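You operate a simulated robot arm through the tools that you are given. There is no shell and no other tool.

The job below is to be done with a simulated robot arm. You get a single attempt, and the scene is never put back.

## Task
Sponge an underglaze patch on the test tile; put it on the stool.
Fine: load the spare sponge on the underglaze pad and put it back; work with the tile in the nest; don't drop it. A coat counts when it lies all over at full strength: go over it till it gets no stronger.

It is judged by the outcome, as a careful person would: the job done as asked, and still so three seconds after it is handed in. It fails if anything else is knocked over, pushed out of place, dropped, spilled or broken.

## Robot
A 6-joint arm with a two-finger gripper, fixed in place. Base frame: the origin is on the floor under the middle of its stand, x ahead of it, y to its left, z up; the work surface is at about z = 800. Units: mm, degrees, N and s.
It reaches about 1417 mm from its shoulder. Its first joint turns from -166.0 to 166.0 degrees. Payload 3.43 kg.
The TCP is the grasp point between the finger pads, 20 mm short of the fingertips. In the tool frame z runs along the fingers and y along their closing line. The gripper opens to 190 mm; its body begins 248 mm behind the TCP.
Orientation is that of the tool frame in the base frame, as a unit quaternion [w, x, y, z]. With the fingers straight down and closing along the base's y, the tool's x points along the base's -x, its y along +y and its z along -z.

## Interface
- The arm moves only by the tool arm_command. Its argument "targets" is a list that holds one entry, the list of rows, each a list of 7 numbers: the turn, a rotation vector about the tool's x, y, z in units of 5 degrees (1.0 is 5 degrees), then the shift along the tool's x, y, z in units of 30 mm (1.0 is 30 mm), then the gripper command, from -1 (fully open) to 1 (shut), values between in proportion. In form: [[[rx, ry, rz, dx, dy, dz, gripper], ...]]. A call has 1 to 20 rows; each row shifts and turns the commanded pose from where the row before left it, along the tool's axes as they then stand. A call with a number of a shift or a turn outside -1 to 1 is refused whole. Rows are played at 5 a second. More than 50 mm and 8.6 degrees between two rows, or a gripper value outside its range, and nothing of the call is played. A pose out of reach is approached as far as the arm can. The call stops where the force on the tool passes 90 N (or 10 N more than at its start, if that is more) or the arm is blocked; 0.2 s more then pass. The fingers move at their own pace (about 153 mm/s each) and stop on an object; they squeeze with about 33 N. The grip force told is the motor's: it shows also when the fingers shut on nothing. Time passes only in rows, and 0.2 s behind the last, so rows that do not move let the fingers close. The reply holds the time, the measured pose of the TCP, the force on the tool along the base axes, the opening and the grip force, in the units named above and with some noise, with the torque about the TCP (base axes, N m) and any sound that the robot's microphone picked up.
- Cameras (640 x 400 px; columns grow to the right, rows downward): "scene" is fixed at [400, -499.7, 1594.2]; the picture's right is [0.96, -0.29, 0.00], its down [-0.27, -0.87, -0.42] and it looks along [0.12, 0.40, -0.91] (base axes); focal length 214 px, centre (320, 200). "wrist" rides on the gripper at [70, -8, -288] in the tool frame; the picture's right is [0.12, 0.99, 0.00], its down [-0.96, 0.11, -0.25] and it looks along [-0.24, 0.03, 0.97] (tool axes); focal length 261 px, centre (320, 200). There is no depth. A picture from a camera that has moved, and an enlarged one, comes with that camera's place and axes in the base frame and with its lens.
- camera(camera): a new picture of that camera. The clock stands still meanwhile.
- lift_body(by): moves the trunk up (or, below 0, down) by that many mm; the arm rides with it, the base frame stays. It gives what a move gives, with no picture.
- zoom(camera, box): a new picture of the part [left, top, right, bottom] of that camera's present view, enlarged. The clock stands still meanwhile.
- hand_in(): hands the job in; it is judged then, once.

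Nothing tells you positions but the pictures and the camera data. Unless the task says otherwise, let go and move clear before handing in.

The tools are called as name(argument=value, ...) on one line, values as JSON. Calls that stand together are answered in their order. arm_command: Moves the arm, as the interface text tells. Its arguments: {"type":"object","properties":{"targets":{"type":"array"}},"required":["targets"]} The other tools are called the same way: lift_body (by) moves the trunk up or down; camera (camera) takes a picture; zoom (camera, box) takes an enlarged picture of a part of a camera's view; hand_in () hands the job in.

At the start:

```text
time: 0.0
position: [721.3, 38.5, 1161.0]
tool_rot: [0.0, 0.0, 1.0, 0.0]
contact_force: [-0.6, 0.3, 0.8]
wrist_torque: [-0.02, 0.0, 0.0]
gripper_width: 190.2
grip_force: 0.0
trunk travel left (down, up): [-200.0, 240.0]
```

scene: 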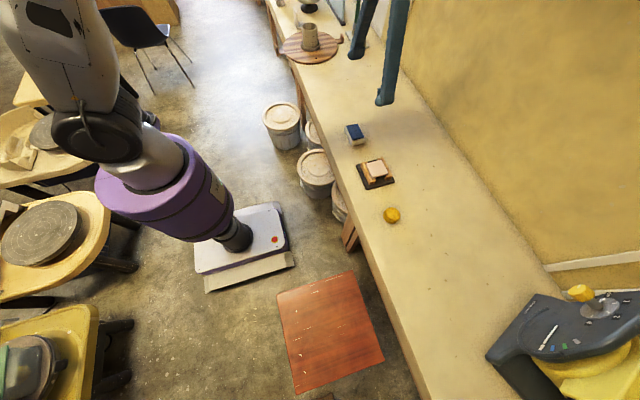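
wrist: 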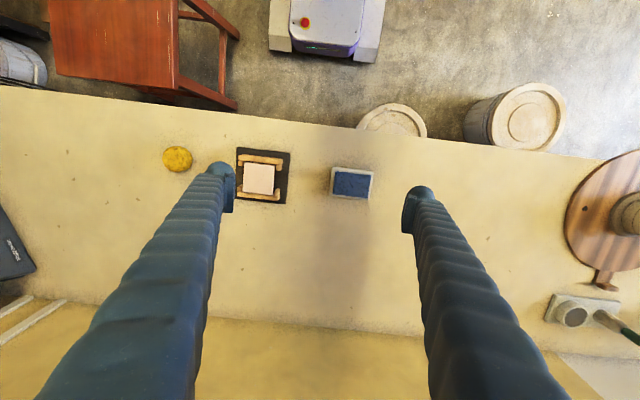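

I see a bench with a yellow sponge, a test tile in a dark nest, and a blue underglaze pad in a row. A red stool stands on the floor beside the bench. I'll look closer before moving.

zoom(camera="scene", box=[320, 100, 440, 240])

zoom(camera="wrist", box=[140, 120, 400, 230])

zoom(camera="scene", box=[260, 250, 400, 400])

zoom(camera="wrist", box=[0, 0, 250, 220])

```text
2.86 times, centred on (380, 170) of scene
camera zoom: at [400.0, -499.7, 1594.2], right [0.96, -0.29, 0.0], down [-0.27, -0.87, -0.42], along [0.12, 0.4, -0.91], focal length 613 px, centre (149, 286)
```

zoom: 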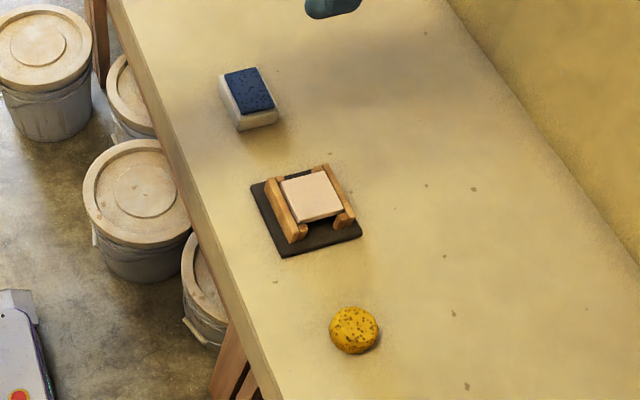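

```text
2.46 times, centred on (270, 175) of wrist
camera zoom: at [650.8, 29.9, 1448.0], right [-0.12, 0.99, 0.0], down [0.96, 0.11, 0.25], along [0.24, 0.03, -0.97], focal length 642 px, centre (443, 262)
```

zoom: 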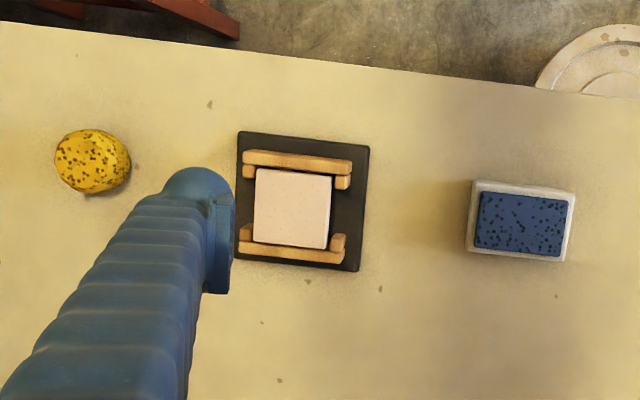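

```text
2.67 times, centred on (330, 325) of scene
camera zoom: at [400.0, -499.7, 1594.2], right [0.96, -0.29, 0.0], down [-0.27, -0.87, -0.42], along [0.12, 0.4, -0.91], focal length 572 px, centre (293, -133)
```

zoom: 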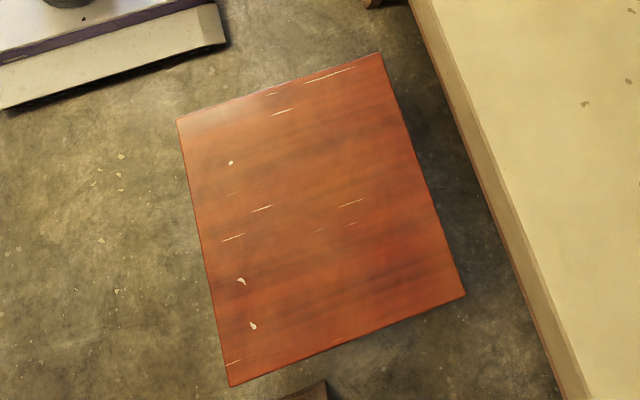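

```text
1.82 times, centred on (125, 110) of wrist
camera zoom: at [650.8, 29.9, 1448.0], right [-0.12, 0.99, 0.0], down [0.96, 0.11, 0.25], along [0.24, 0.03, -0.97], focal length 474 px, centre (674, 364)
```

zoom: 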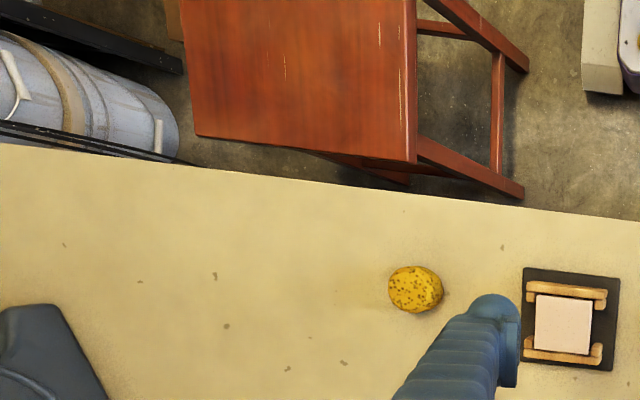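

The yellow round sponge, the nested tile and the blue pad are clear. I'm checking the rest of the bench for any other sponge or tool before choosing.

zoom(camera="wrist", box=[480, 130, 640, 400])

zoom(camera="scene", box=[250, 0, 420, 110])

zoom(camera="scene", box=[460, 250, 640, 400])

zoom(camera="scene", box=[0, 60, 200, 400])

```text
1.48 times, centred on (560, 265) of wrist
camera zoom: at [650.8, 29.9, 1448.0], right [-0.12, 0.99, 0.0], down [0.96, 0.11, 0.25], along [0.24, 0.03, -0.97], focal length 386 px, centre (-36, 104)
```

zoom: 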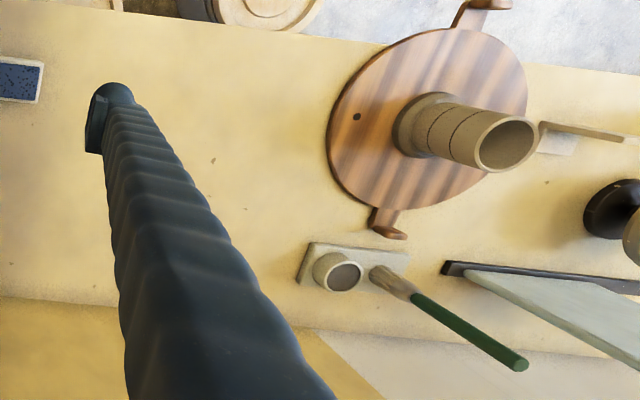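

```text
3.64 times, centred on (335, 55) of scene
camera zoom: at [400.0, -499.7, 1594.2], right [0.96, -0.29, 0.0], down [-0.27, -0.87, -0.42], along [0.12, 0.4, -0.91], focal length 780 px, centre (266, 727)
```

zoom: 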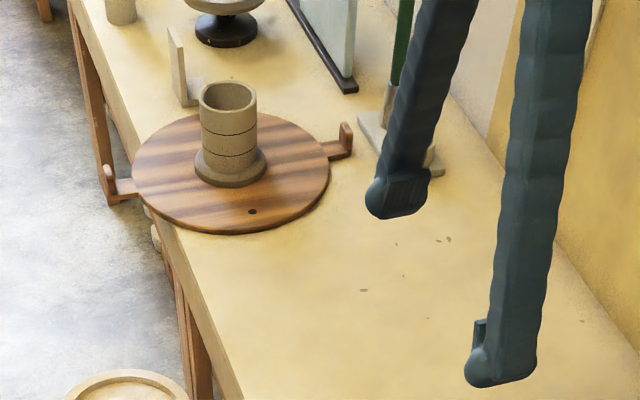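

```text
2.67 times, centred on (550, 325) of scene
camera zoom: at [400.0, -499.7, 1594.2], right [0.96, -0.29, 0.0], down [-0.27, -0.87, -0.42], along [0.12, 0.4, -0.91], focal length 572 px, centre (-293, -133)
```

zoom: 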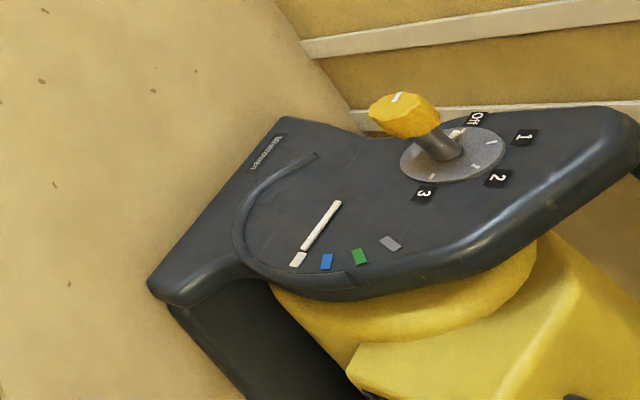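

```text
1.18 times, centred on (100, 230) of scene
camera zoom: at [400.0, -499.7, 1594.2], right [0.96, -0.29, 0.0], down [-0.27, -0.87, -0.42], along [0.12, 0.4, -0.91], focal length 252 px, centre (579, 165)
```

zoom: 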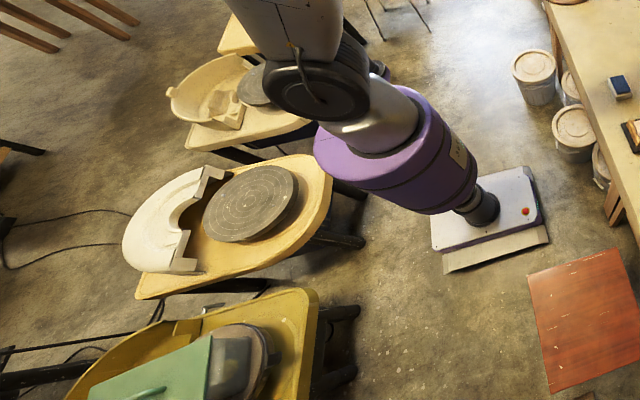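

The tile, I estimate, is near (767, -101) with its top around z≈840. The pad is at (756, 118), the sponge at (748, -301), and the stool top spans x 225–574, y -779 to -431 at z≈590. I'll fly over the nest and look closely.

arm_command(targets=[[[0, 0, 0, -0.261, -0.775, 0.894, -1], [0, 0, 0, -0.261, -0.775, 0.894, -1], [0, 0, 0, -0.261, -0.775, 0.894, -1], [0, 0, 0, -0.261, -0.775, 0.894, -1], [0, 0, 0, -0.261, -0.775, 0.894, -1], [0, 0, 0, -0.261, -0.775, 0.894, -1], [0, 0, 0, 0, 0, 0, -1]]])

camera(camera="wrist")

```text
time: 1.6
position: [766.3, -99.6, 1003.8]
tool_rot: [0.0, 0.0, 1.0, -0.001]
contact_force: [0.1, 0.7, -0.1]
wrist_torque: [0.08, 0.01, -0.01]
gripper_width: 190.0
grip_force: 0.1
trunk travel left (down, up): [-200.0, 240.0]
```

```text
taken
camera wrist: at [695.8, -109.3, 1291.0], right [-0.12, 0.99, 0.0], down [0.96, 0.11, 0.25], along [0.25, 0.03, -0.97], focal length 261 px, centre (320, 200)
```

wrist: 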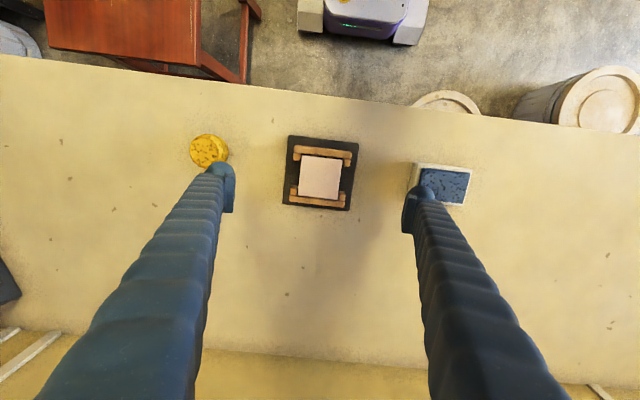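

zoom(camera="wrist", box=[270, 120, 370, 220])

zoom(camera="scene", box=[345, 145, 415, 205])

zoom(camera="scene", box=[370, 195, 420, 235])

```text
4.00 times, centred on (320, 170) of wrist
camera zoom: at [695.8, -109.3, 1291.0], right [-0.12, 0.99, 0.0], down [0.96, 0.11, 0.25], along [0.25, 0.03, -0.97], focal length 1043 px, centre (320, 320)
```

zoom: 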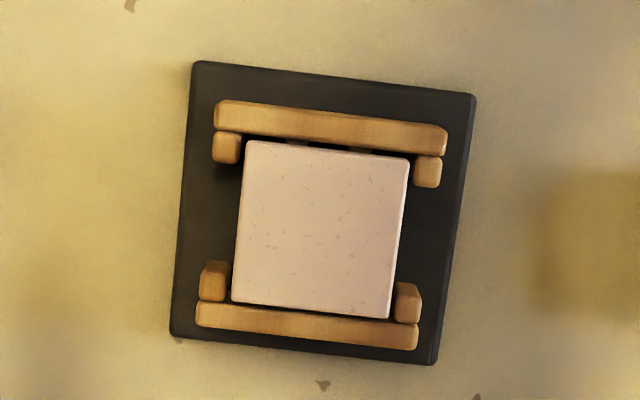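

```text
6.67 times, centred on (380, 175) of scene
camera zoom: at [400.0, -499.7, 1594.2], right [0.96, -0.29, 0.0], down [-0.27, -0.87, -0.42], along [0.12, 0.4, -0.91], focal length 1430 px, centre (-80, 367)
```

zoom: 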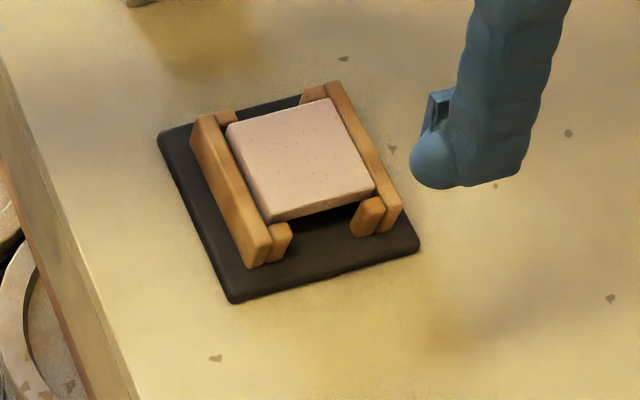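

```text
10.00 times, centred on (395, 215) of scene
camera zoom: at [400.0, -499.7, 1594.2], right [0.96, -0.29, 0.0], down [-0.27, -0.87, -0.42], along [0.12, 0.4, -0.91], focal length 2145 px, centre (-430, 50)
```

zoom: 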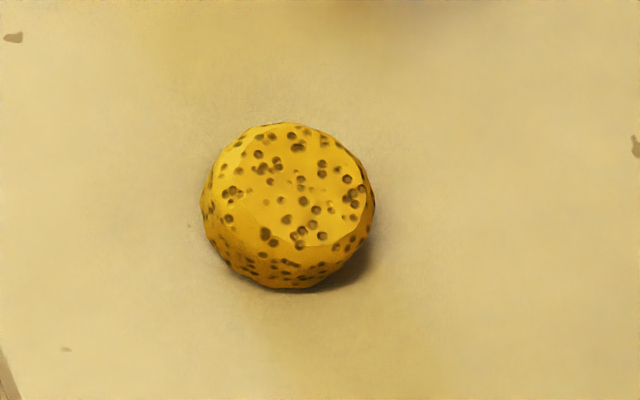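

The tile sits square to the base axes in the nest, with its ±y sides open for the fingers. The sponge is a beveled puck about 66 mm across. I'll move above the sponge and refine its position.

arm_command(targets=[[[0, 0, 0, 0.087, -0.957, 0.2, -1], [0, 0, 0, 0.087, -0.957, 0.2, -1], [0, 0, 0, 0.087, -0.957, 0.2, -1], [0, 0, 0, 0.087, -0.957, 0.3, -1], [0, 0, 0, 0.087, -0.957, 0.4, -1], [0, 0, 0, 0.087, -0.957, 0.6, -1], [0, 0, 0, 0.087, -0.957, 0.9, -1], [0, 0, 0, 0, 0, 0, -0.4], [0, 0, 0, 0, 0, 0, -0.4]]])

camera(camera="wrist")

camera(camera="scene")

```text
time: 3.6
position: [748.5, -298.7, 915.9]
tool_rot: [0.0, 0.0, 1.0, 0.0]
contact_force: [-0.5, -0.4, 0.0]
wrist_torque: [-0.06, 0.0, -0.01]
gripper_width: 133.0
grip_force: 0.0
trunk travel left (down, up): [-200.0, 240.0]
```

```text
taken
camera wrist: at [678.8, -308.5, 1203.8], right [-0.12, 0.99, 0.0], down [0.96, 0.12, 0.25], along [0.24, 0.03, -0.97], focal length 261 px, centre (320, 200)
```

wrist: 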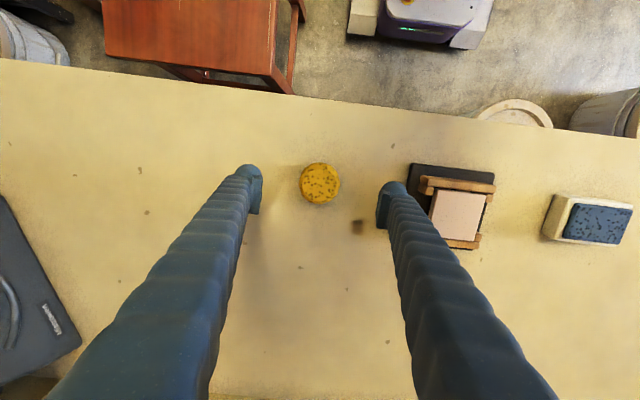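

```text
taken
```

scene: 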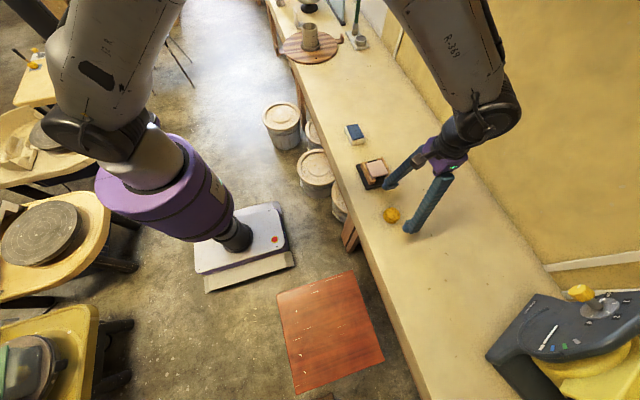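

The sponge is centred at about (747, -300) under the gripper. I'll zoom for a finer check of its size and the finger positions.

zoom(camera="wrist", box=[230, 130, 430, 250])

zoom(camera="scene", box=[350, 140, 470, 240])

zoom(camera="wrist", box=[380, 150, 640, 270])

```text
3.20 times, centred on (330, 190) of wrist
camera zoom: at [678.8, -308.5, 1203.8], right [-0.12, 0.99, 0.0], down [0.96, 0.12, 0.25], along [0.24, 0.03, -0.97], focal length 834 px, centre (288, 232)
```

zoom: 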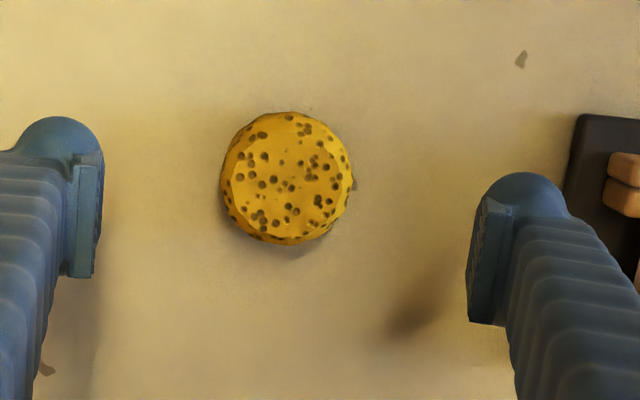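

```text
4.00 times, centred on (410, 190) of scene
camera zoom: at [400.0, -499.7, 1594.2], right [0.96, -0.29, 0.0], down [-0.27, -0.87, -0.42], along [0.12, 0.4, -0.91], focal length 858 px, centre (-40, 240)
```

zoom: 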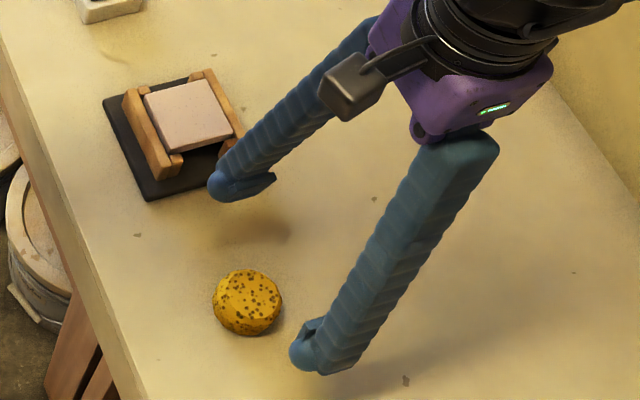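

```text
2.46 times, centred on (510, 210) of wrist
camera zoom: at [678.8, -308.5, 1203.8], right [-0.12, 0.99, 0.0], down [0.96, 0.12, 0.25], along [0.24, 0.03, -0.97], focal length 642 px, centre (-148, 175)
```

zoom: 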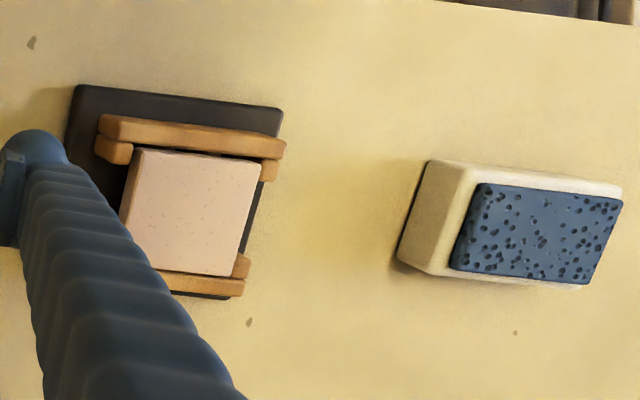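

The sponge is about 63 mm across and centred. Before gripping, I want the rail heights relative to the tile top, so I'm zooming harder on the nest from both cameras.

zoom(camera="scene", box=[355, 152, 403, 192])

zoom(camera="wrist", box=[400, 155, 500, 255])

zoom(camera="scene", box=[338, 118, 374, 150])

```text
10.00 times, centred on (379, 172) of scene
camera zoom: at [400.0, -499.7, 1594.2], right [0.96, -0.29, 0.0], down [-0.27, -0.87, -0.42], along [0.12, 0.4, -0.91], focal length 2145 px, centre (-270, 480)
```

zoom: 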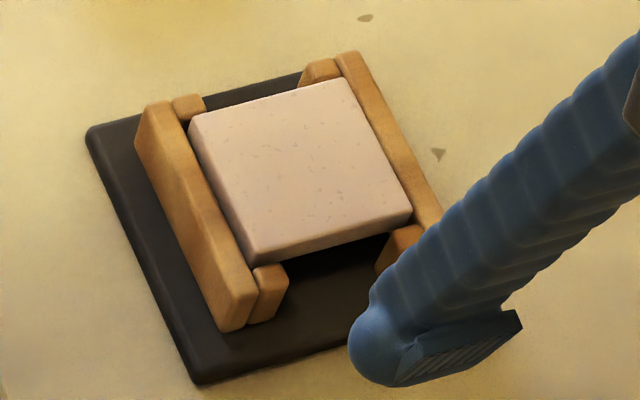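

```text
4.00 times, centred on (450, 205) of wrist
camera zoom: at [678.8, -308.5, 1203.8], right [-0.12, 0.99, 0.0], down [0.96, 0.12, 0.25], along [0.24, 0.03, -0.97], focal length 1043 px, centre (-200, 180)
```

zoom: 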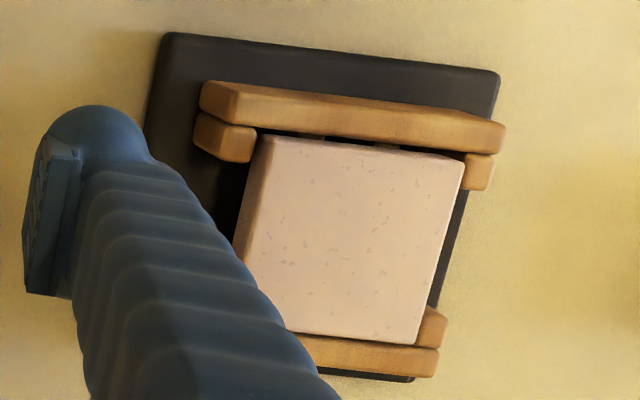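

```text
12.50 times, centred on (356, 134) of scene
camera zoom: at [400.0, -499.7, 1594.2], right [0.96, -0.29, 0.0], down [-0.27, -0.87, -0.42], along [0.12, 0.4, -0.91], focal length 2681 px, centre (-130, 1025)
```

zoom: 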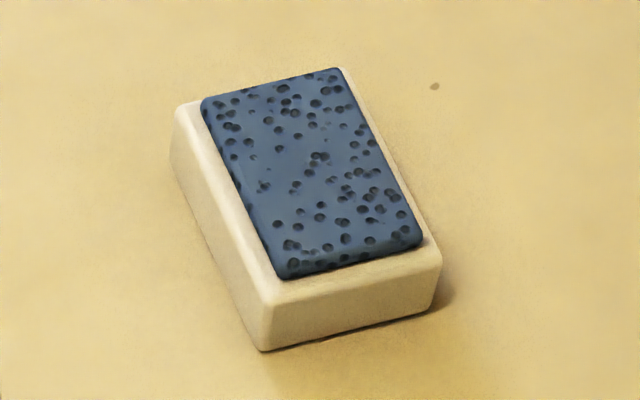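

The rails look about level with the tile top (z≈840), and the sponge's top is near 838. I'll descend with the fingertips around z≈812, leaving about 12 mm of sponge proud below them, and close.

arm_command(targets=[[[0, 0, 0, 0.05, -0.06, 0.7, -0.4], [0, 0, 0, 0, 0, 0.7, -0.4], [0, 0, 0, 0, 0, 0.7, -0.4], [0, 0, 0, 0, 0, 0.68, -0.4], [0, 0, 0, 0, 0, 0, -0.4]]])

zoom(camera="wrist", box=[230, 130, 430, 250])

zoom(camera="scene", box=[360, 180, 440, 240])

```text
time: 4.8
position: [747.8, -303.5, 833.5]
tool_rot: [-0.001, 0.0, 1.0, 0.0]
contact_force: [0.1, -0.7, 0.0]
wrist_torque: [0.01, 0.01, -0.01]
gripper_width: 132.9
grip_force: 0.2
trunk travel left (down, up): [-200.0, 240.0]
```

```text
3.20 times, centred on (330, 190) of wrist
camera zoom: at [677.9, -313.1, 1121.3], right [-0.12, 0.99, 0.0], down [0.96, 0.11, 0.25], along [0.24, 0.03, -0.97], focal length 834 px, centre (288, 232)
```

zoom: 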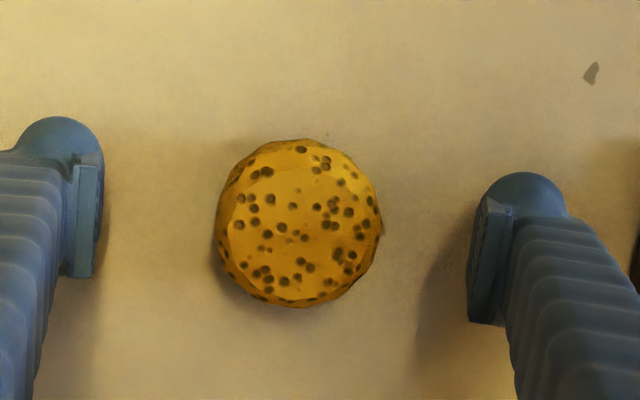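

```text
6.67 times, centred on (400, 210) of scene
camera zoom: at [400.0, -499.7, 1594.2], right [0.96, -0.29, 0.0], down [-0.27, -0.87, -0.42], along [0.12, 0.4, -0.91], focal length 1430 px, centre (-213, 133)
```

zoom: 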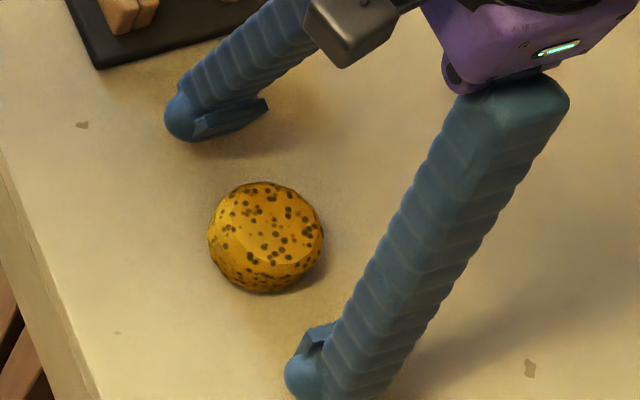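

The fingers straddle the sponge. I'll nudge to centre on (749, -300.5) and close on it.

arm_command(targets=[[[0, 0, 0, -0.04, 0.06, 0, -0.4], [0, 0, 0, 0, 0, 0, 0.1], [0, 0, 0, 0, 0, 0, 0.3], [0, 0, 0, 0, 0, 0, 1], [0, 0, 0, 0, 0, 0, 1], [0, 0, 0, 0, 0, 0, 1]]])

zoom(camera="wrist", box=[230, 130, 430, 250])

zoom(camera="scene", box=[360, 180, 440, 240])

```text
time: 6.2
position: [750.3, -302.7, 833.3]
tool_rot: [-0.001, 0.0, 1.0, 0.0]
contact_force: [-0.4, 0.4, 0.4]
wrist_torque: [0.02, 0.0, 0.04]
gripper_width: 56.8
grip_force: 32.5
trunk travel left (down, up): [-200.0, 240.0]
```

```text
3.20 times, centred on (330, 190) of wrist
camera zoom: at [679.1, -311.2, 1121.3], right [-0.12, 0.99, 0.0], down [0.96, 0.11, 0.25], along [0.24, 0.03, -0.97], focal length 834 px, centre (288, 232)
```

zoom: 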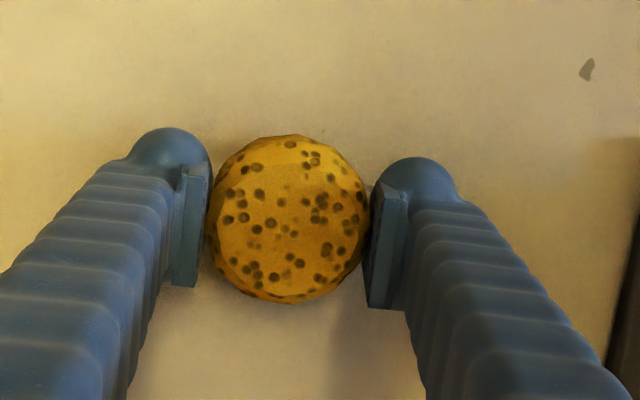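

```text
6.67 times, centred on (400, 210) of scene
camera zoom: at [400.0, -499.7, 1594.2], right [0.96, -0.29, 0.0], down [-0.27, -0.87, -0.42], along [0.12, 0.4, -0.91], focal length 1430 px, centre (-213, 133)
```

zoom: 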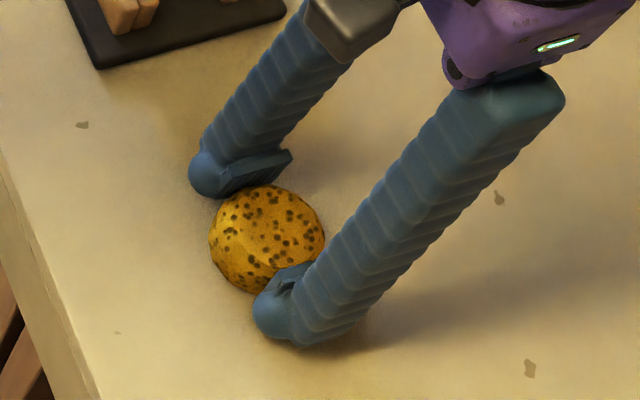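

The sponge is gripped (56.8 mm, 32.5 N). I'll lift it and check it hangs level and how far it protrudes below the fingertips.

arm_command(targets=[[[0, 0, 0, 0, 0, -0.3, 1], [0, 0, 0, 0, 0, -0.7, 1], [0, 0, 0, 0, 0, -1, 1], [0, 0, 0, 0, 0, -1, 1], [0, 0, 0, 0, 0, -1, 1], [0, 0, 0, 0, 0, 0, 1]]])

zoom(camera="wrist", box=[230, 130, 430, 250])

zoom(camera="scene", box=[370, 140, 470, 220])

```text
time: 7.6
position: [747.6, -301.4, 953.4]
tool_rot: [-0.002, 0.0, 1.0, 0.0]
contact_force: [-0.1, -0.5, 0.2]
wrist_torque: [-0.03, 0.04, 0.0]
gripper_width: 56.9
grip_force: 33.2
trunk travel left (down, up): [-200.0, 240.0]
```

```text
3.20 times, centred on (330, 190) of wrist
camera zoom: at [678.2, -310.7, 1240.8], right [-0.12, 0.99, 0.0], down [0.96, 0.11, 0.25], along [0.24, 0.03, -0.97], focal length 834 px, centre (288, 232)
```

zoom: 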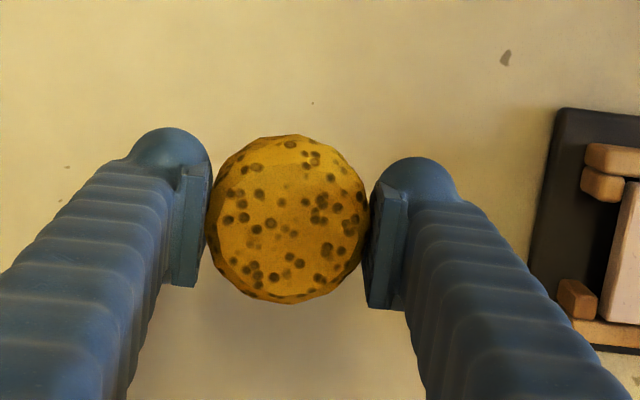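

```text
5.00 times, centred on (420, 180) of scene
camera zoom: at [400.0, -499.7, 1594.2], right [0.96, -0.29, 0.0], down [-0.27, -0.87, -0.42], along [0.12, 0.4, -0.91], focal length 1072 px, centre (-180, 300)
```

zoom: 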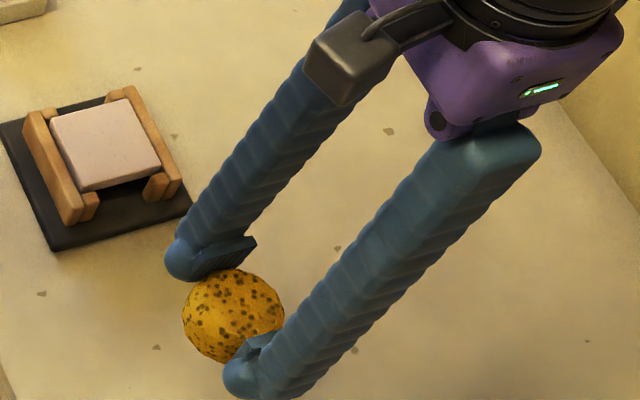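

The sponge hangs level and centred, with its bottom about 33 mm below the TCP. Next I carry it high over the nest to above the underglaze pad at (757, 118).

arm_command(targets=[[[0, 0, 0, -0.02, 0.4, 0, 1], [0, 0, 0, -0.02, 0.8, 0, 1], [0, 0, 0, -0.02, 1, 0, 1], [0, 0, 0, -0.02, 1, 0, 1], [0, 0, 0, -0.02, 1, 0, 1], [0, 0, 0, -0.02, 1, 0, 1], [0, 0, 0, -0.02, 1, 0, 1], [0, 0, 0, -0.02, 1, 0, 1], [0, 0, 0, -0.02, 1, 0, 1], [0, 0, 0, -0.02, 1, 0, 1], [0, 0, 0, -0.02, 1, 0, 1], [0, 0, 0, -0.02, 1, 0, 1], [0, 0, 0, -0.02, 1, 0, 1], [0, 0, 0, -0.02, 1, 0, 1], [0, 0, 0, -0.02, 0.6, 0.2, 1], [0, 0, 0, 0, 0.18, 0.3, 1], [0, 0, 0, 0, 0, 0, 1]]])

camera(camera="wrist")

zoom(camera="scene", box=[310, 80, 430, 170])

```text
time: 11.2
position: [758.1, 117.5, 937.3]
tool_rot: [0.0, 0.001, 1.0, 0.001]
contact_force: [-0.7, 0.3, -0.2]
wrist_torque: [-0.01, -0.03, -0.02]
gripper_width: 56.9
grip_force: 33.2
trunk travel left (down, up): [-200.0, 240.0]
```

```text
taken
camera wrist: at [687.5, 107.6, 1225.1], right [-0.12, 0.99, 0.0], down [0.96, 0.11, 0.25], along [0.25, 0.03, -0.97], focal length 261 px, centre (320, 200)
```

wrist: 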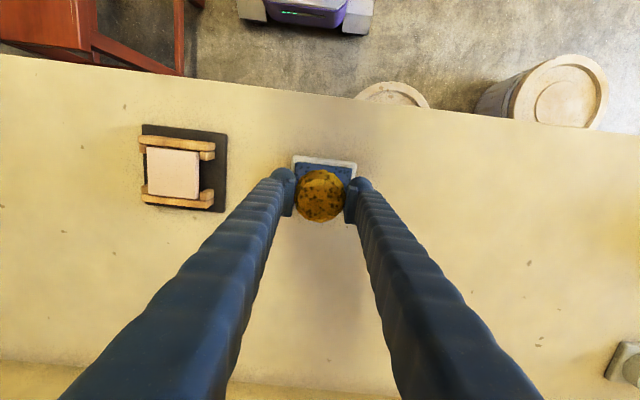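

```text
4.44 times, centred on (370, 125) of scene
camera zoom: at [400.0, -499.7, 1594.2], right [0.96, -0.29, 0.0], down [-0.27, -0.87, -0.42], along [0.12, 0.4, -0.91], focal length 953 px, centre (98, 533)
```

zoom: 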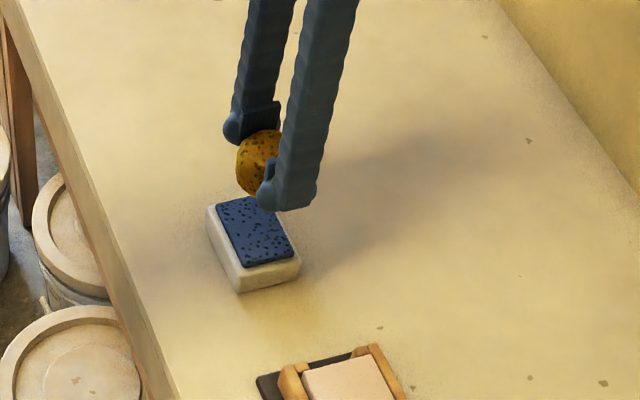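

zoom(camera="wrist", box=[260, 140, 380, 240])

```text
4.00 times, centred on (320, 190) of wrist
camera zoom: at [687.5, 107.6, 1225.1], right [-0.12, 0.99, 0.0], down [0.96, 0.11, 0.25], along [0.25, 0.03, -0.97], focal length 1043 px, centre (320, 240)
```

zoom: 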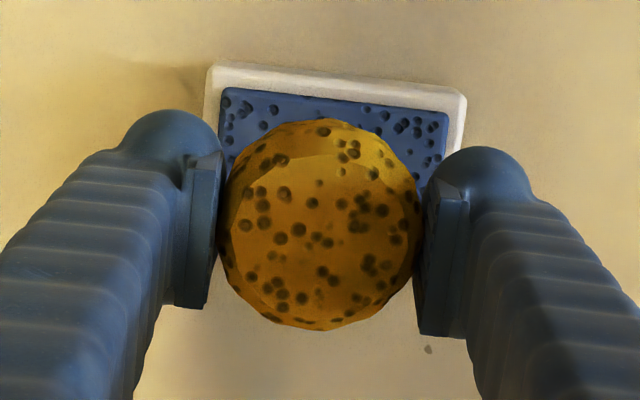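

The pad's blue face is about 85×53 mm, centred near (758, 119), top z≈832. The sponge is right above it. I'll lower to just short of contact.

arm_command(targets=[[[0, 0, 0, 0.02, 0.06, 0.7, 1], [0, 0, 0, 0, 0, 0.8, 1], [0, 0, 0, 0, 0, 0.6, 1], [0, 0, 0, 0, 0, 0.2, 1], [0, 0, 0, 0, 0, 0, 1]]])

zoom(camera="scene", box=[330, 100, 390, 150])

```text
time: 12.4
position: [758.0, 119.1, 871.7]
tool_rot: [0.003, 0.0, 1.0, 0.0]
contact_force: [-0.5, -4.5, 41.8]
wrist_torque: [-0.19, 0.24, 0.0]
gripper_width: 57.1
grip_force: 32.7
trunk travel left (down, up): [-200.0, 240.0]
```

```text
8.00 times, centred on (360, 125) of scene
camera zoom: at [400.0, -499.7, 1594.2], right [0.96, -0.29, 0.0], down [-0.27, -0.87, -0.42], along [0.12, 0.4, -0.91], focal length 1716 px, centre (0, 800)
```

zoom: 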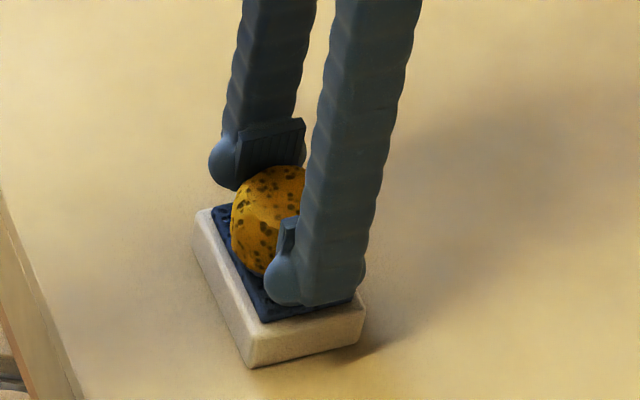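

Contact came a little earlier than I estimated, with 42 N on the pad at TCP z≈872. I'll lift a few mm and check the sponge hasn't slipped in the fingers.

arm_command(targets=[[[0, 0, 0, 0, 0, -0.3, 1], [0, 0, 0, 0, 0, -0.4, 1], [0, 0, 0, 0, 0, 0, 1]]])

zoom(camera="wrist", box=[230, 130, 430, 250])

zoom(camera="scene", box=[330, 100, 390, 150])

```text
time: 13.2
position: [756.9, 120.1, 889.8]
tool_rot: [-0.001, 0.0, 1.0, 0.001]
contact_force: [0.1, 0.1, -0.4]
wrist_torque: [-0.01, -0.01, 0.01]
gripper_width: 56.8
grip_force: 33.4
trunk travel left (down, up): [-200.0, 240.0]
```

```text
3.20 times, centred on (330, 190) of wrist
camera zoom: at [687.1, 110.3, 1177.1], right [-0.12, 0.99, 0.0], down [0.96, 0.11, 0.25], along [0.24, 0.03, -0.97], focal length 834 px, centre (288, 232)
```

zoom: 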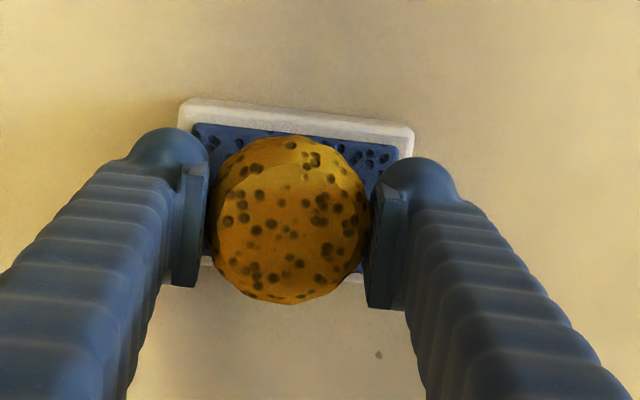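

```text
8.00 times, centred on (360, 125) of scene
camera zoom: at [400.0, -499.7, 1594.2], right [0.96, -0.29, 0.0], down [-0.27, -0.87, -0.42], along [0.12, 0.4, -0.91], focal length 1716 px, centre (0, 800)
```

zoom: 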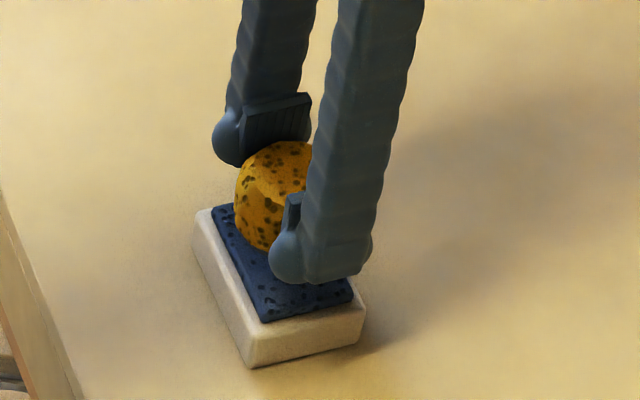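

The sponge is unmoved in the grip and nothing slipped. I'll dab the pad gently a few more times with small offsets so the whole face is loaded.

arm_command(targets=[[[0, 0, 0, 0, 0, 0.4, 1], [0, 0, 0, 0, 0, 0.2, 1], [0, 0, 0, 0, 0, 0, 1]]])

```text
time: 14.0
position: [758.5, 117.2, 871.1]
tool_rot: [0.0, 0.0, 1.0, 0.0]
contact_force: [0.4, -0.1, -0.4]
wrist_torque: [0.04, -0.02, 0.01]
gripper_width: 57.0
grip_force: 33.0
trunk travel left (down, up): [-200.0, 240.0]
```

arm_command(targets=[[[0, 0, 0, 0, 0, 0.05, 1], [0, 0, 0, 0, 0, 0, 1]]])

```text
time: 14.6
position: [757.6, 118.4, 871.5]
tool_rot: [0.0, 0.0, 1.0, 0.0]
contact_force: [1.4, -1.2, 14.3]
wrist_torque: [-0.03, -0.11, -0.01]
gripper_width: 56.9
grip_force: 33.2
trunk travel left (down, up): [-200.0, 240.0]
```

Contact is about 14 N at this depth and controllable. I'll make a couple more dabs on the pad, shifted ±5 mm.

arm_command(targets=[[[0, 0, 0, 0, 0, -0.3, 1], [0, 0, 0, 0.17, 0.2, 0, 1], [0, 0, 0, 0, 0, 0.3, 1], [0, 0, 0, 0, 0, 0.02, 1], [0, 0, 0, 0, 0, -0.32, 1], [0, 0, 0, -0.34, -0.4, 0, 1], [0, 0, 0, 0, 0, 0.3, 1], [0, 0, 0, 0, 0, 0.02, 1], [0, 0, 0, 0, 0, 0, 1]]])

```text
time: 16.6
position: [761.3, 113.2, 871.0]
tool_rot: [0.0, 0.0, 1.0, 0.0]
contact_force: [1.5, 1.5, 9.0]
wrist_torque: [0.04, -0.02, 0.02]
gripper_width: 57.2
grip_force: 32.9
trunk travel left (down, up): [-200.0, 240.0]
```

Loaded. I'll lift and carry the sponge over to the tile at about (767.5, -100.5).

arm_command(targets=[[[0, 0, 0, 0, 0, -0.4, 1], [0, 0, 0, 0, 0, -0.9, 1], [0, 0, 0, 0, 0, -0.6, 1], [0, 0, 0, -0.02, -0.7, 0, 1], [0, 0, 0, -0.02, -1, 0, 1], [0, 0, 0, -0.02, -1, 0, 1], [0, 0, 0, -0.02, -1, 0, 1], [0, 0, 0, -0.02, -1, 0, 1], [0, 0, 0, -0.02, -1, 0, 1], [0, 0, 0, -0.02, -0.9, 0, 1], [0, 0, 0, 0, -0.5, 0, 1], [0, 0, 0, 0, 0, 0, 1]]])

zoom(camera="wrist", box=[240, 120, 400, 240])

zoom(camera="scene", box=[345, 130, 425, 200])

```text
time: 19.2
position: [767.4, -98.5, 925.7]
tool_rot: [-0.002, 0.0, 1.0, 0.0]
contact_force: [0.3, -0.2, -0.3]
wrist_torque: [0.05, -0.01, -0.02]
gripper_width: 57.0
grip_force: 33.5
trunk travel left (down, up): [-200.0, 240.0]
```

```text
3.33 times, centred on (320, 180) of wrist
camera zoom: at [697.1, -107.8, 1214.3], right [-0.12, 0.99, 0.0], down [0.96, 0.12, 0.25], along [0.24, 0.03, -0.97], focal length 869 px, centre (320, 267)
```

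zoom: 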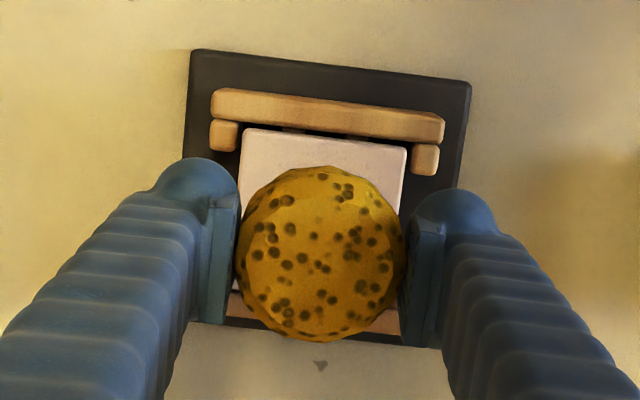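

```text
5.71 times, centred on (385, 165) of scene
camera zoom: at [400.0, -499.7, 1594.2], right [0.96, -0.29, 0.0], down [-0.27, -0.87, -0.42], along [0.12, 0.4, -0.91], focal length 1226 px, centre (-51, 400)
```

zoom: 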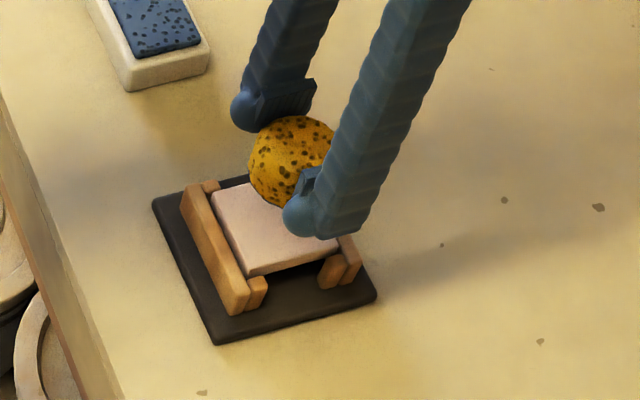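

I'm centred over the tile (centre ≈ (768.5, -100.3)). I'll lower near contact and then feel for it in small steps.

arm_command(targets=[[[0, 0, 0, -0.05, 0, 0.5, 1], [0, 0, 0, 0, 0, 0.5, 1], [0, 0, 0, 0, 0, 0.3, 1], [0, 0, 0, 0, 0, 0.2, 1], [0, 0, 0, 0, 0, 0, 1]]])

zoom(camera="scene", box=[355, 145, 415, 195])

```text
time: 20.4
position: [768.5, -99.5, 880.1]
tool_rot: [0.0, 0.0, 1.0, 0.0]
contact_force: [0.1, 0.9, 7.6]
wrist_torque: [0.06, -0.01, -0.02]
gripper_width: 56.7
grip_force: 32.6
trunk travel left (down, up): [-200.0, 240.0]
```

```text
8.00 times, centred on (385, 170) of scene
camera zoom: at [400.0, -499.7, 1594.2], right [0.96, -0.29, 0.0], down [-0.27, -0.87, -0.42], along [0.12, 0.4, -0.91], focal length 1716 px, centre (-200, 440)
```

zoom: 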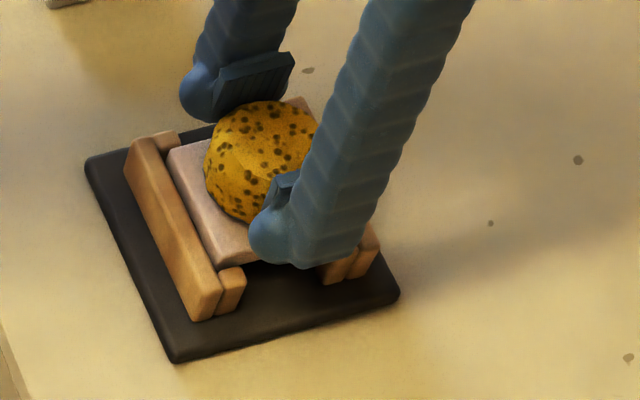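

Contact with the tile, 7.6 N at TCP z≈880. I'll press about 1 mm more, then lift and look at the mark it leaves.

arm_command(targets=[[[0, 0, 0, 0, 0, 0.03, 1], [0, 0, 0, 0, 0, 0, 1]]])

arm_command(targets=[[[0, 0, 0, 0, 0, -0.5, 1], [0, 0, 0, 0, 0, -0.9, 1], [0, 0, 0, 1, 0, -0.9, 1], [0, 0, 0, 1, 0, 0, 1], [0, 0, 0, 1, 0, 0, 1], [0, 0, 0, 0, 0, 0, 1]]])

camera(camera="wrist")

zoom(camera="scene", box=[355, 145, 415, 195])

```text
time: 21.0
position: [768.6, -99.8, 880.4]
tool_rot: [0.001, -0.001, 1.0, -0.001]
contact_force: [-0.9, 1.1, 12.3]
wrist_torque: [0.02, 0.0, -0.01]
gripper_width: 56.8
grip_force: 33.5
trunk travel left (down, up): [-200.0, 240.0]
```

```text
time: 22.4
position: [679.3, -100.6, 949.7]
tool_rot: [-0.001, 0.0, 1.0, -0.001]
contact_force: [-0.3, -0.1, -0.2]
wrist_torque: [-0.03, -0.07, -0.02]
gripper_width: 56.8
grip_force: 32.9
trunk travel left (down, up): [-200.0, 240.0]
```

```text
taken
camera wrist: at [609.4, -109.0, 1239.1], right [-0.12, 0.99, 0.0], down [0.96, 0.11, 0.25], along [0.24, 0.03, -0.97], focal length 261 px, centre (320, 200)
```

wrist: 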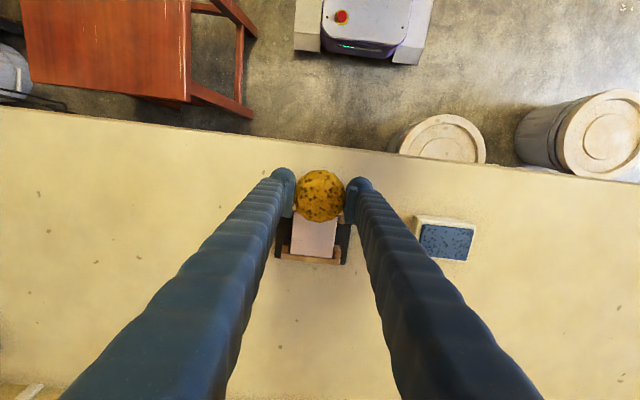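

```text
8.00 times, centred on (385, 170) of scene
camera zoom: at [400.0, -499.7, 1594.2], right [0.96, -0.29, 0.0], down [-0.27, -0.87, -0.42], along [0.12, 0.4, -0.91], focal length 1716 px, centre (-200, 440)
```

zoom: 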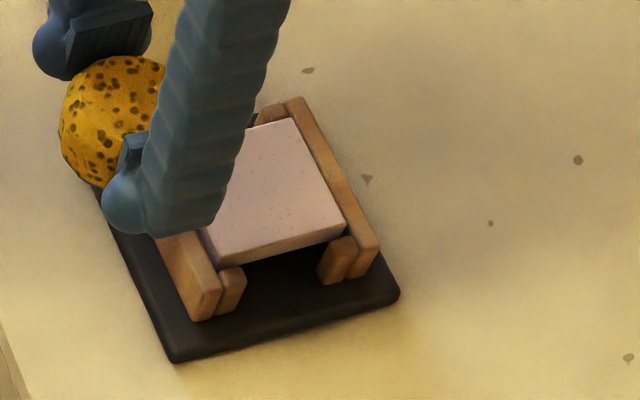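

zoom(camera="scene", box=[370, 155, 400, 180])

zoom(camera="wrist", box=[270, 160, 370, 270])

zoom(camera="scene", box=[340, 115, 380, 150])

```text
16.00 times, centred on (385, 168) of scene
camera zoom: at [400.0, -499.7, 1594.2], right [0.96, -0.29, 0.0], down [-0.27, -0.87, -0.42], along [0.12, 0.4, -0.91], focal length 3432 px, centre (-720, 720)
```

zoom: 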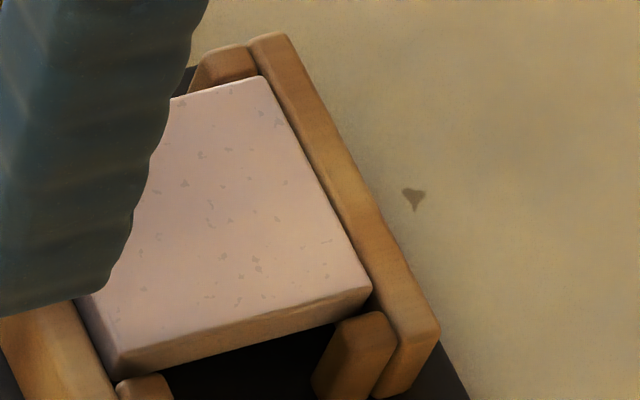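

```text
3.64 times, centred on (320, 215) of wrist
camera zoom: at [609.4, -109.0, 1239.1], right [-0.12, 0.99, 0.0], down [0.96, 0.11, 0.25], along [0.24, 0.03, -0.97], focal length 948 px, centre (320, 146)
```

zoom: 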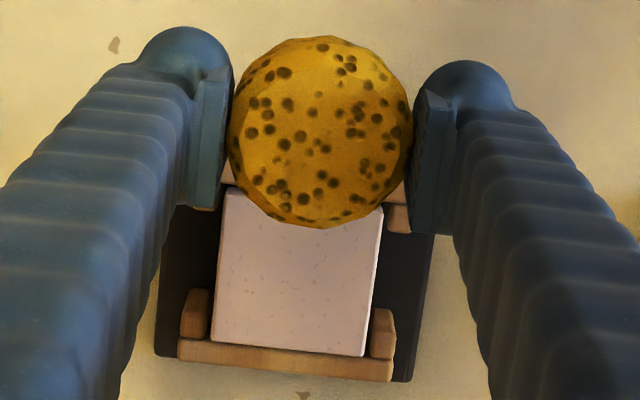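

```text
11.43 times, centred on (360, 132) of scene
camera zoom: at [400.0, -499.7, 1594.2], right [0.96, -0.29, 0.0], down [-0.27, -0.87, -0.42], along [0.12, 0.4, -0.91], focal length 2451 px, centre (-137, 971)
```

zoom: 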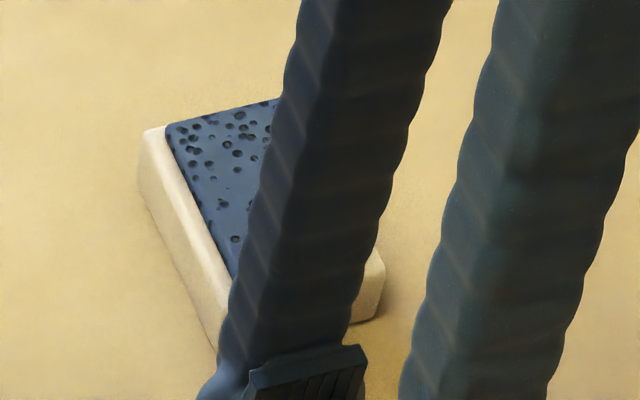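

No mark is visible on the tile after a light dab. I'll look closely at the sponge's lower rim for blue.

zoom(camera="scene", box=[358, 148, 382, 172])

```text
16.00 times, centred on (370, 160) of scene
camera zoom: at [400.0, -499.7, 1594.2], right [0.96, -0.29, 0.0], down [-0.27, -0.87, -0.42], along [0.12, 0.4, -0.91], focal length 3432 px, centre (-480, 840)
```

zoom: 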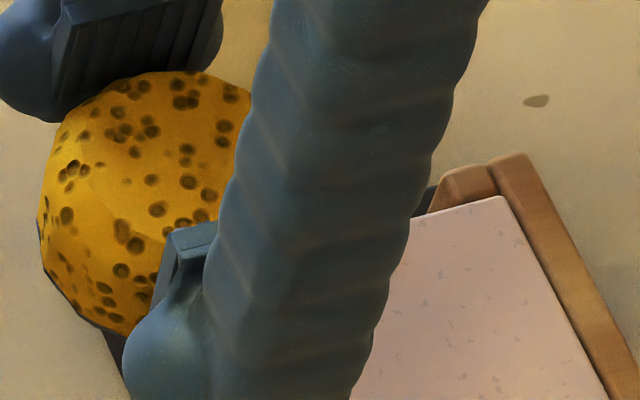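

The rim's lower edge shows a dark bluish line, so the face probably carries underglaze. The light dab may just have been too soft, so I'll press the tile again more firmly with some dwell.

arm_command(targets=[[[0, 0, 0, -1, 0, 0, 1], [0, 0, 0, -1, 0, 0, 1], [0, 0, 0, -1, 0, 0.9, 1], [0, 0, 0, 0, 0, 0.9, 1], [0, 0, 0, 0, 0, 0.4, 1], [0, 0, 0, 0, 0, 0.1, 1], [0, 0, 0, 0, 0, 0.05, 1], [0, 0, 0, 0, 0, 0, 1], [0, 0, 0, 0, 0, 0, 1], [0, 0, 0, 0, 0, 0, 1]]])

```text
time: 24.6
position: [768.0, -100.2, 880.9]
tool_rot: [0.002, 0.0, 1.0, -0.001]
contact_force: [-0.7, -2.3, 18.9]
wrist_torque: [-0.03, -0.02, -0.02]
gripper_width: 57.0
grip_force: 33.4
trunk travel left (down, up): [-200.0, 240.0]
```

arm_command(targets=[[[0, 0, 0, 0, 0, -0.5, 1], [0, 0, 0, 0, 0, -0.9, 1], [0, 0, 0, 1, 0, -0.9, 1], [0, 0, 0, 1, 0, 0, 1], [0, 0, 0, 1, 0, 0, 1], [0, 0, 0, 0, 0, 0, 1]]])

zoom(camera="wrist", box=[270, 160, 370, 270])

zoom(camera="scene", box=[355, 145, 415, 195])

```text
time: 26.0
position: [677.3, -99.6, 947.9]
tool_rot: [0.0, 0.0, 1.0, -0.001]
contact_force: [-0.5, 0.1, 0.5]
wrist_torque: [-0.02, -0.04, -0.02]
gripper_width: 56.8
grip_force: 33.4
trunk travel left (down, up): [-200.0, 240.0]
```

```text
3.64 times, centred on (320, 215) of wrist
camera zoom: at [607.2, -108.1, 1235.6], right [-0.12, 0.99, 0.0], down [0.96, 0.11, 0.25], along [0.24, 0.03, -0.97], focal length 948 px, centre (320, 146)
```

zoom: 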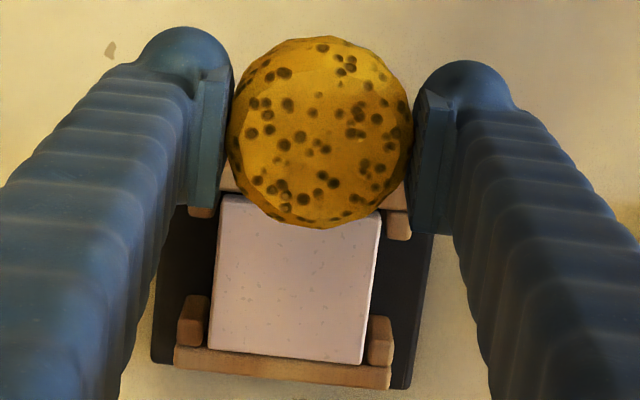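

```text
8.00 times, centred on (385, 170) of scene
camera zoom: at [400.0, -499.7, 1594.2], right [0.96, -0.29, 0.0], down [-0.27, -0.87, -0.42], along [0.12, 0.4, -0.91], focal length 1716 px, centre (-200, 440)
```

zoom: 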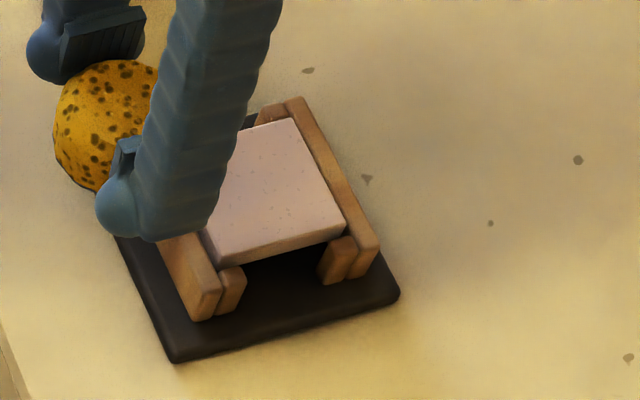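

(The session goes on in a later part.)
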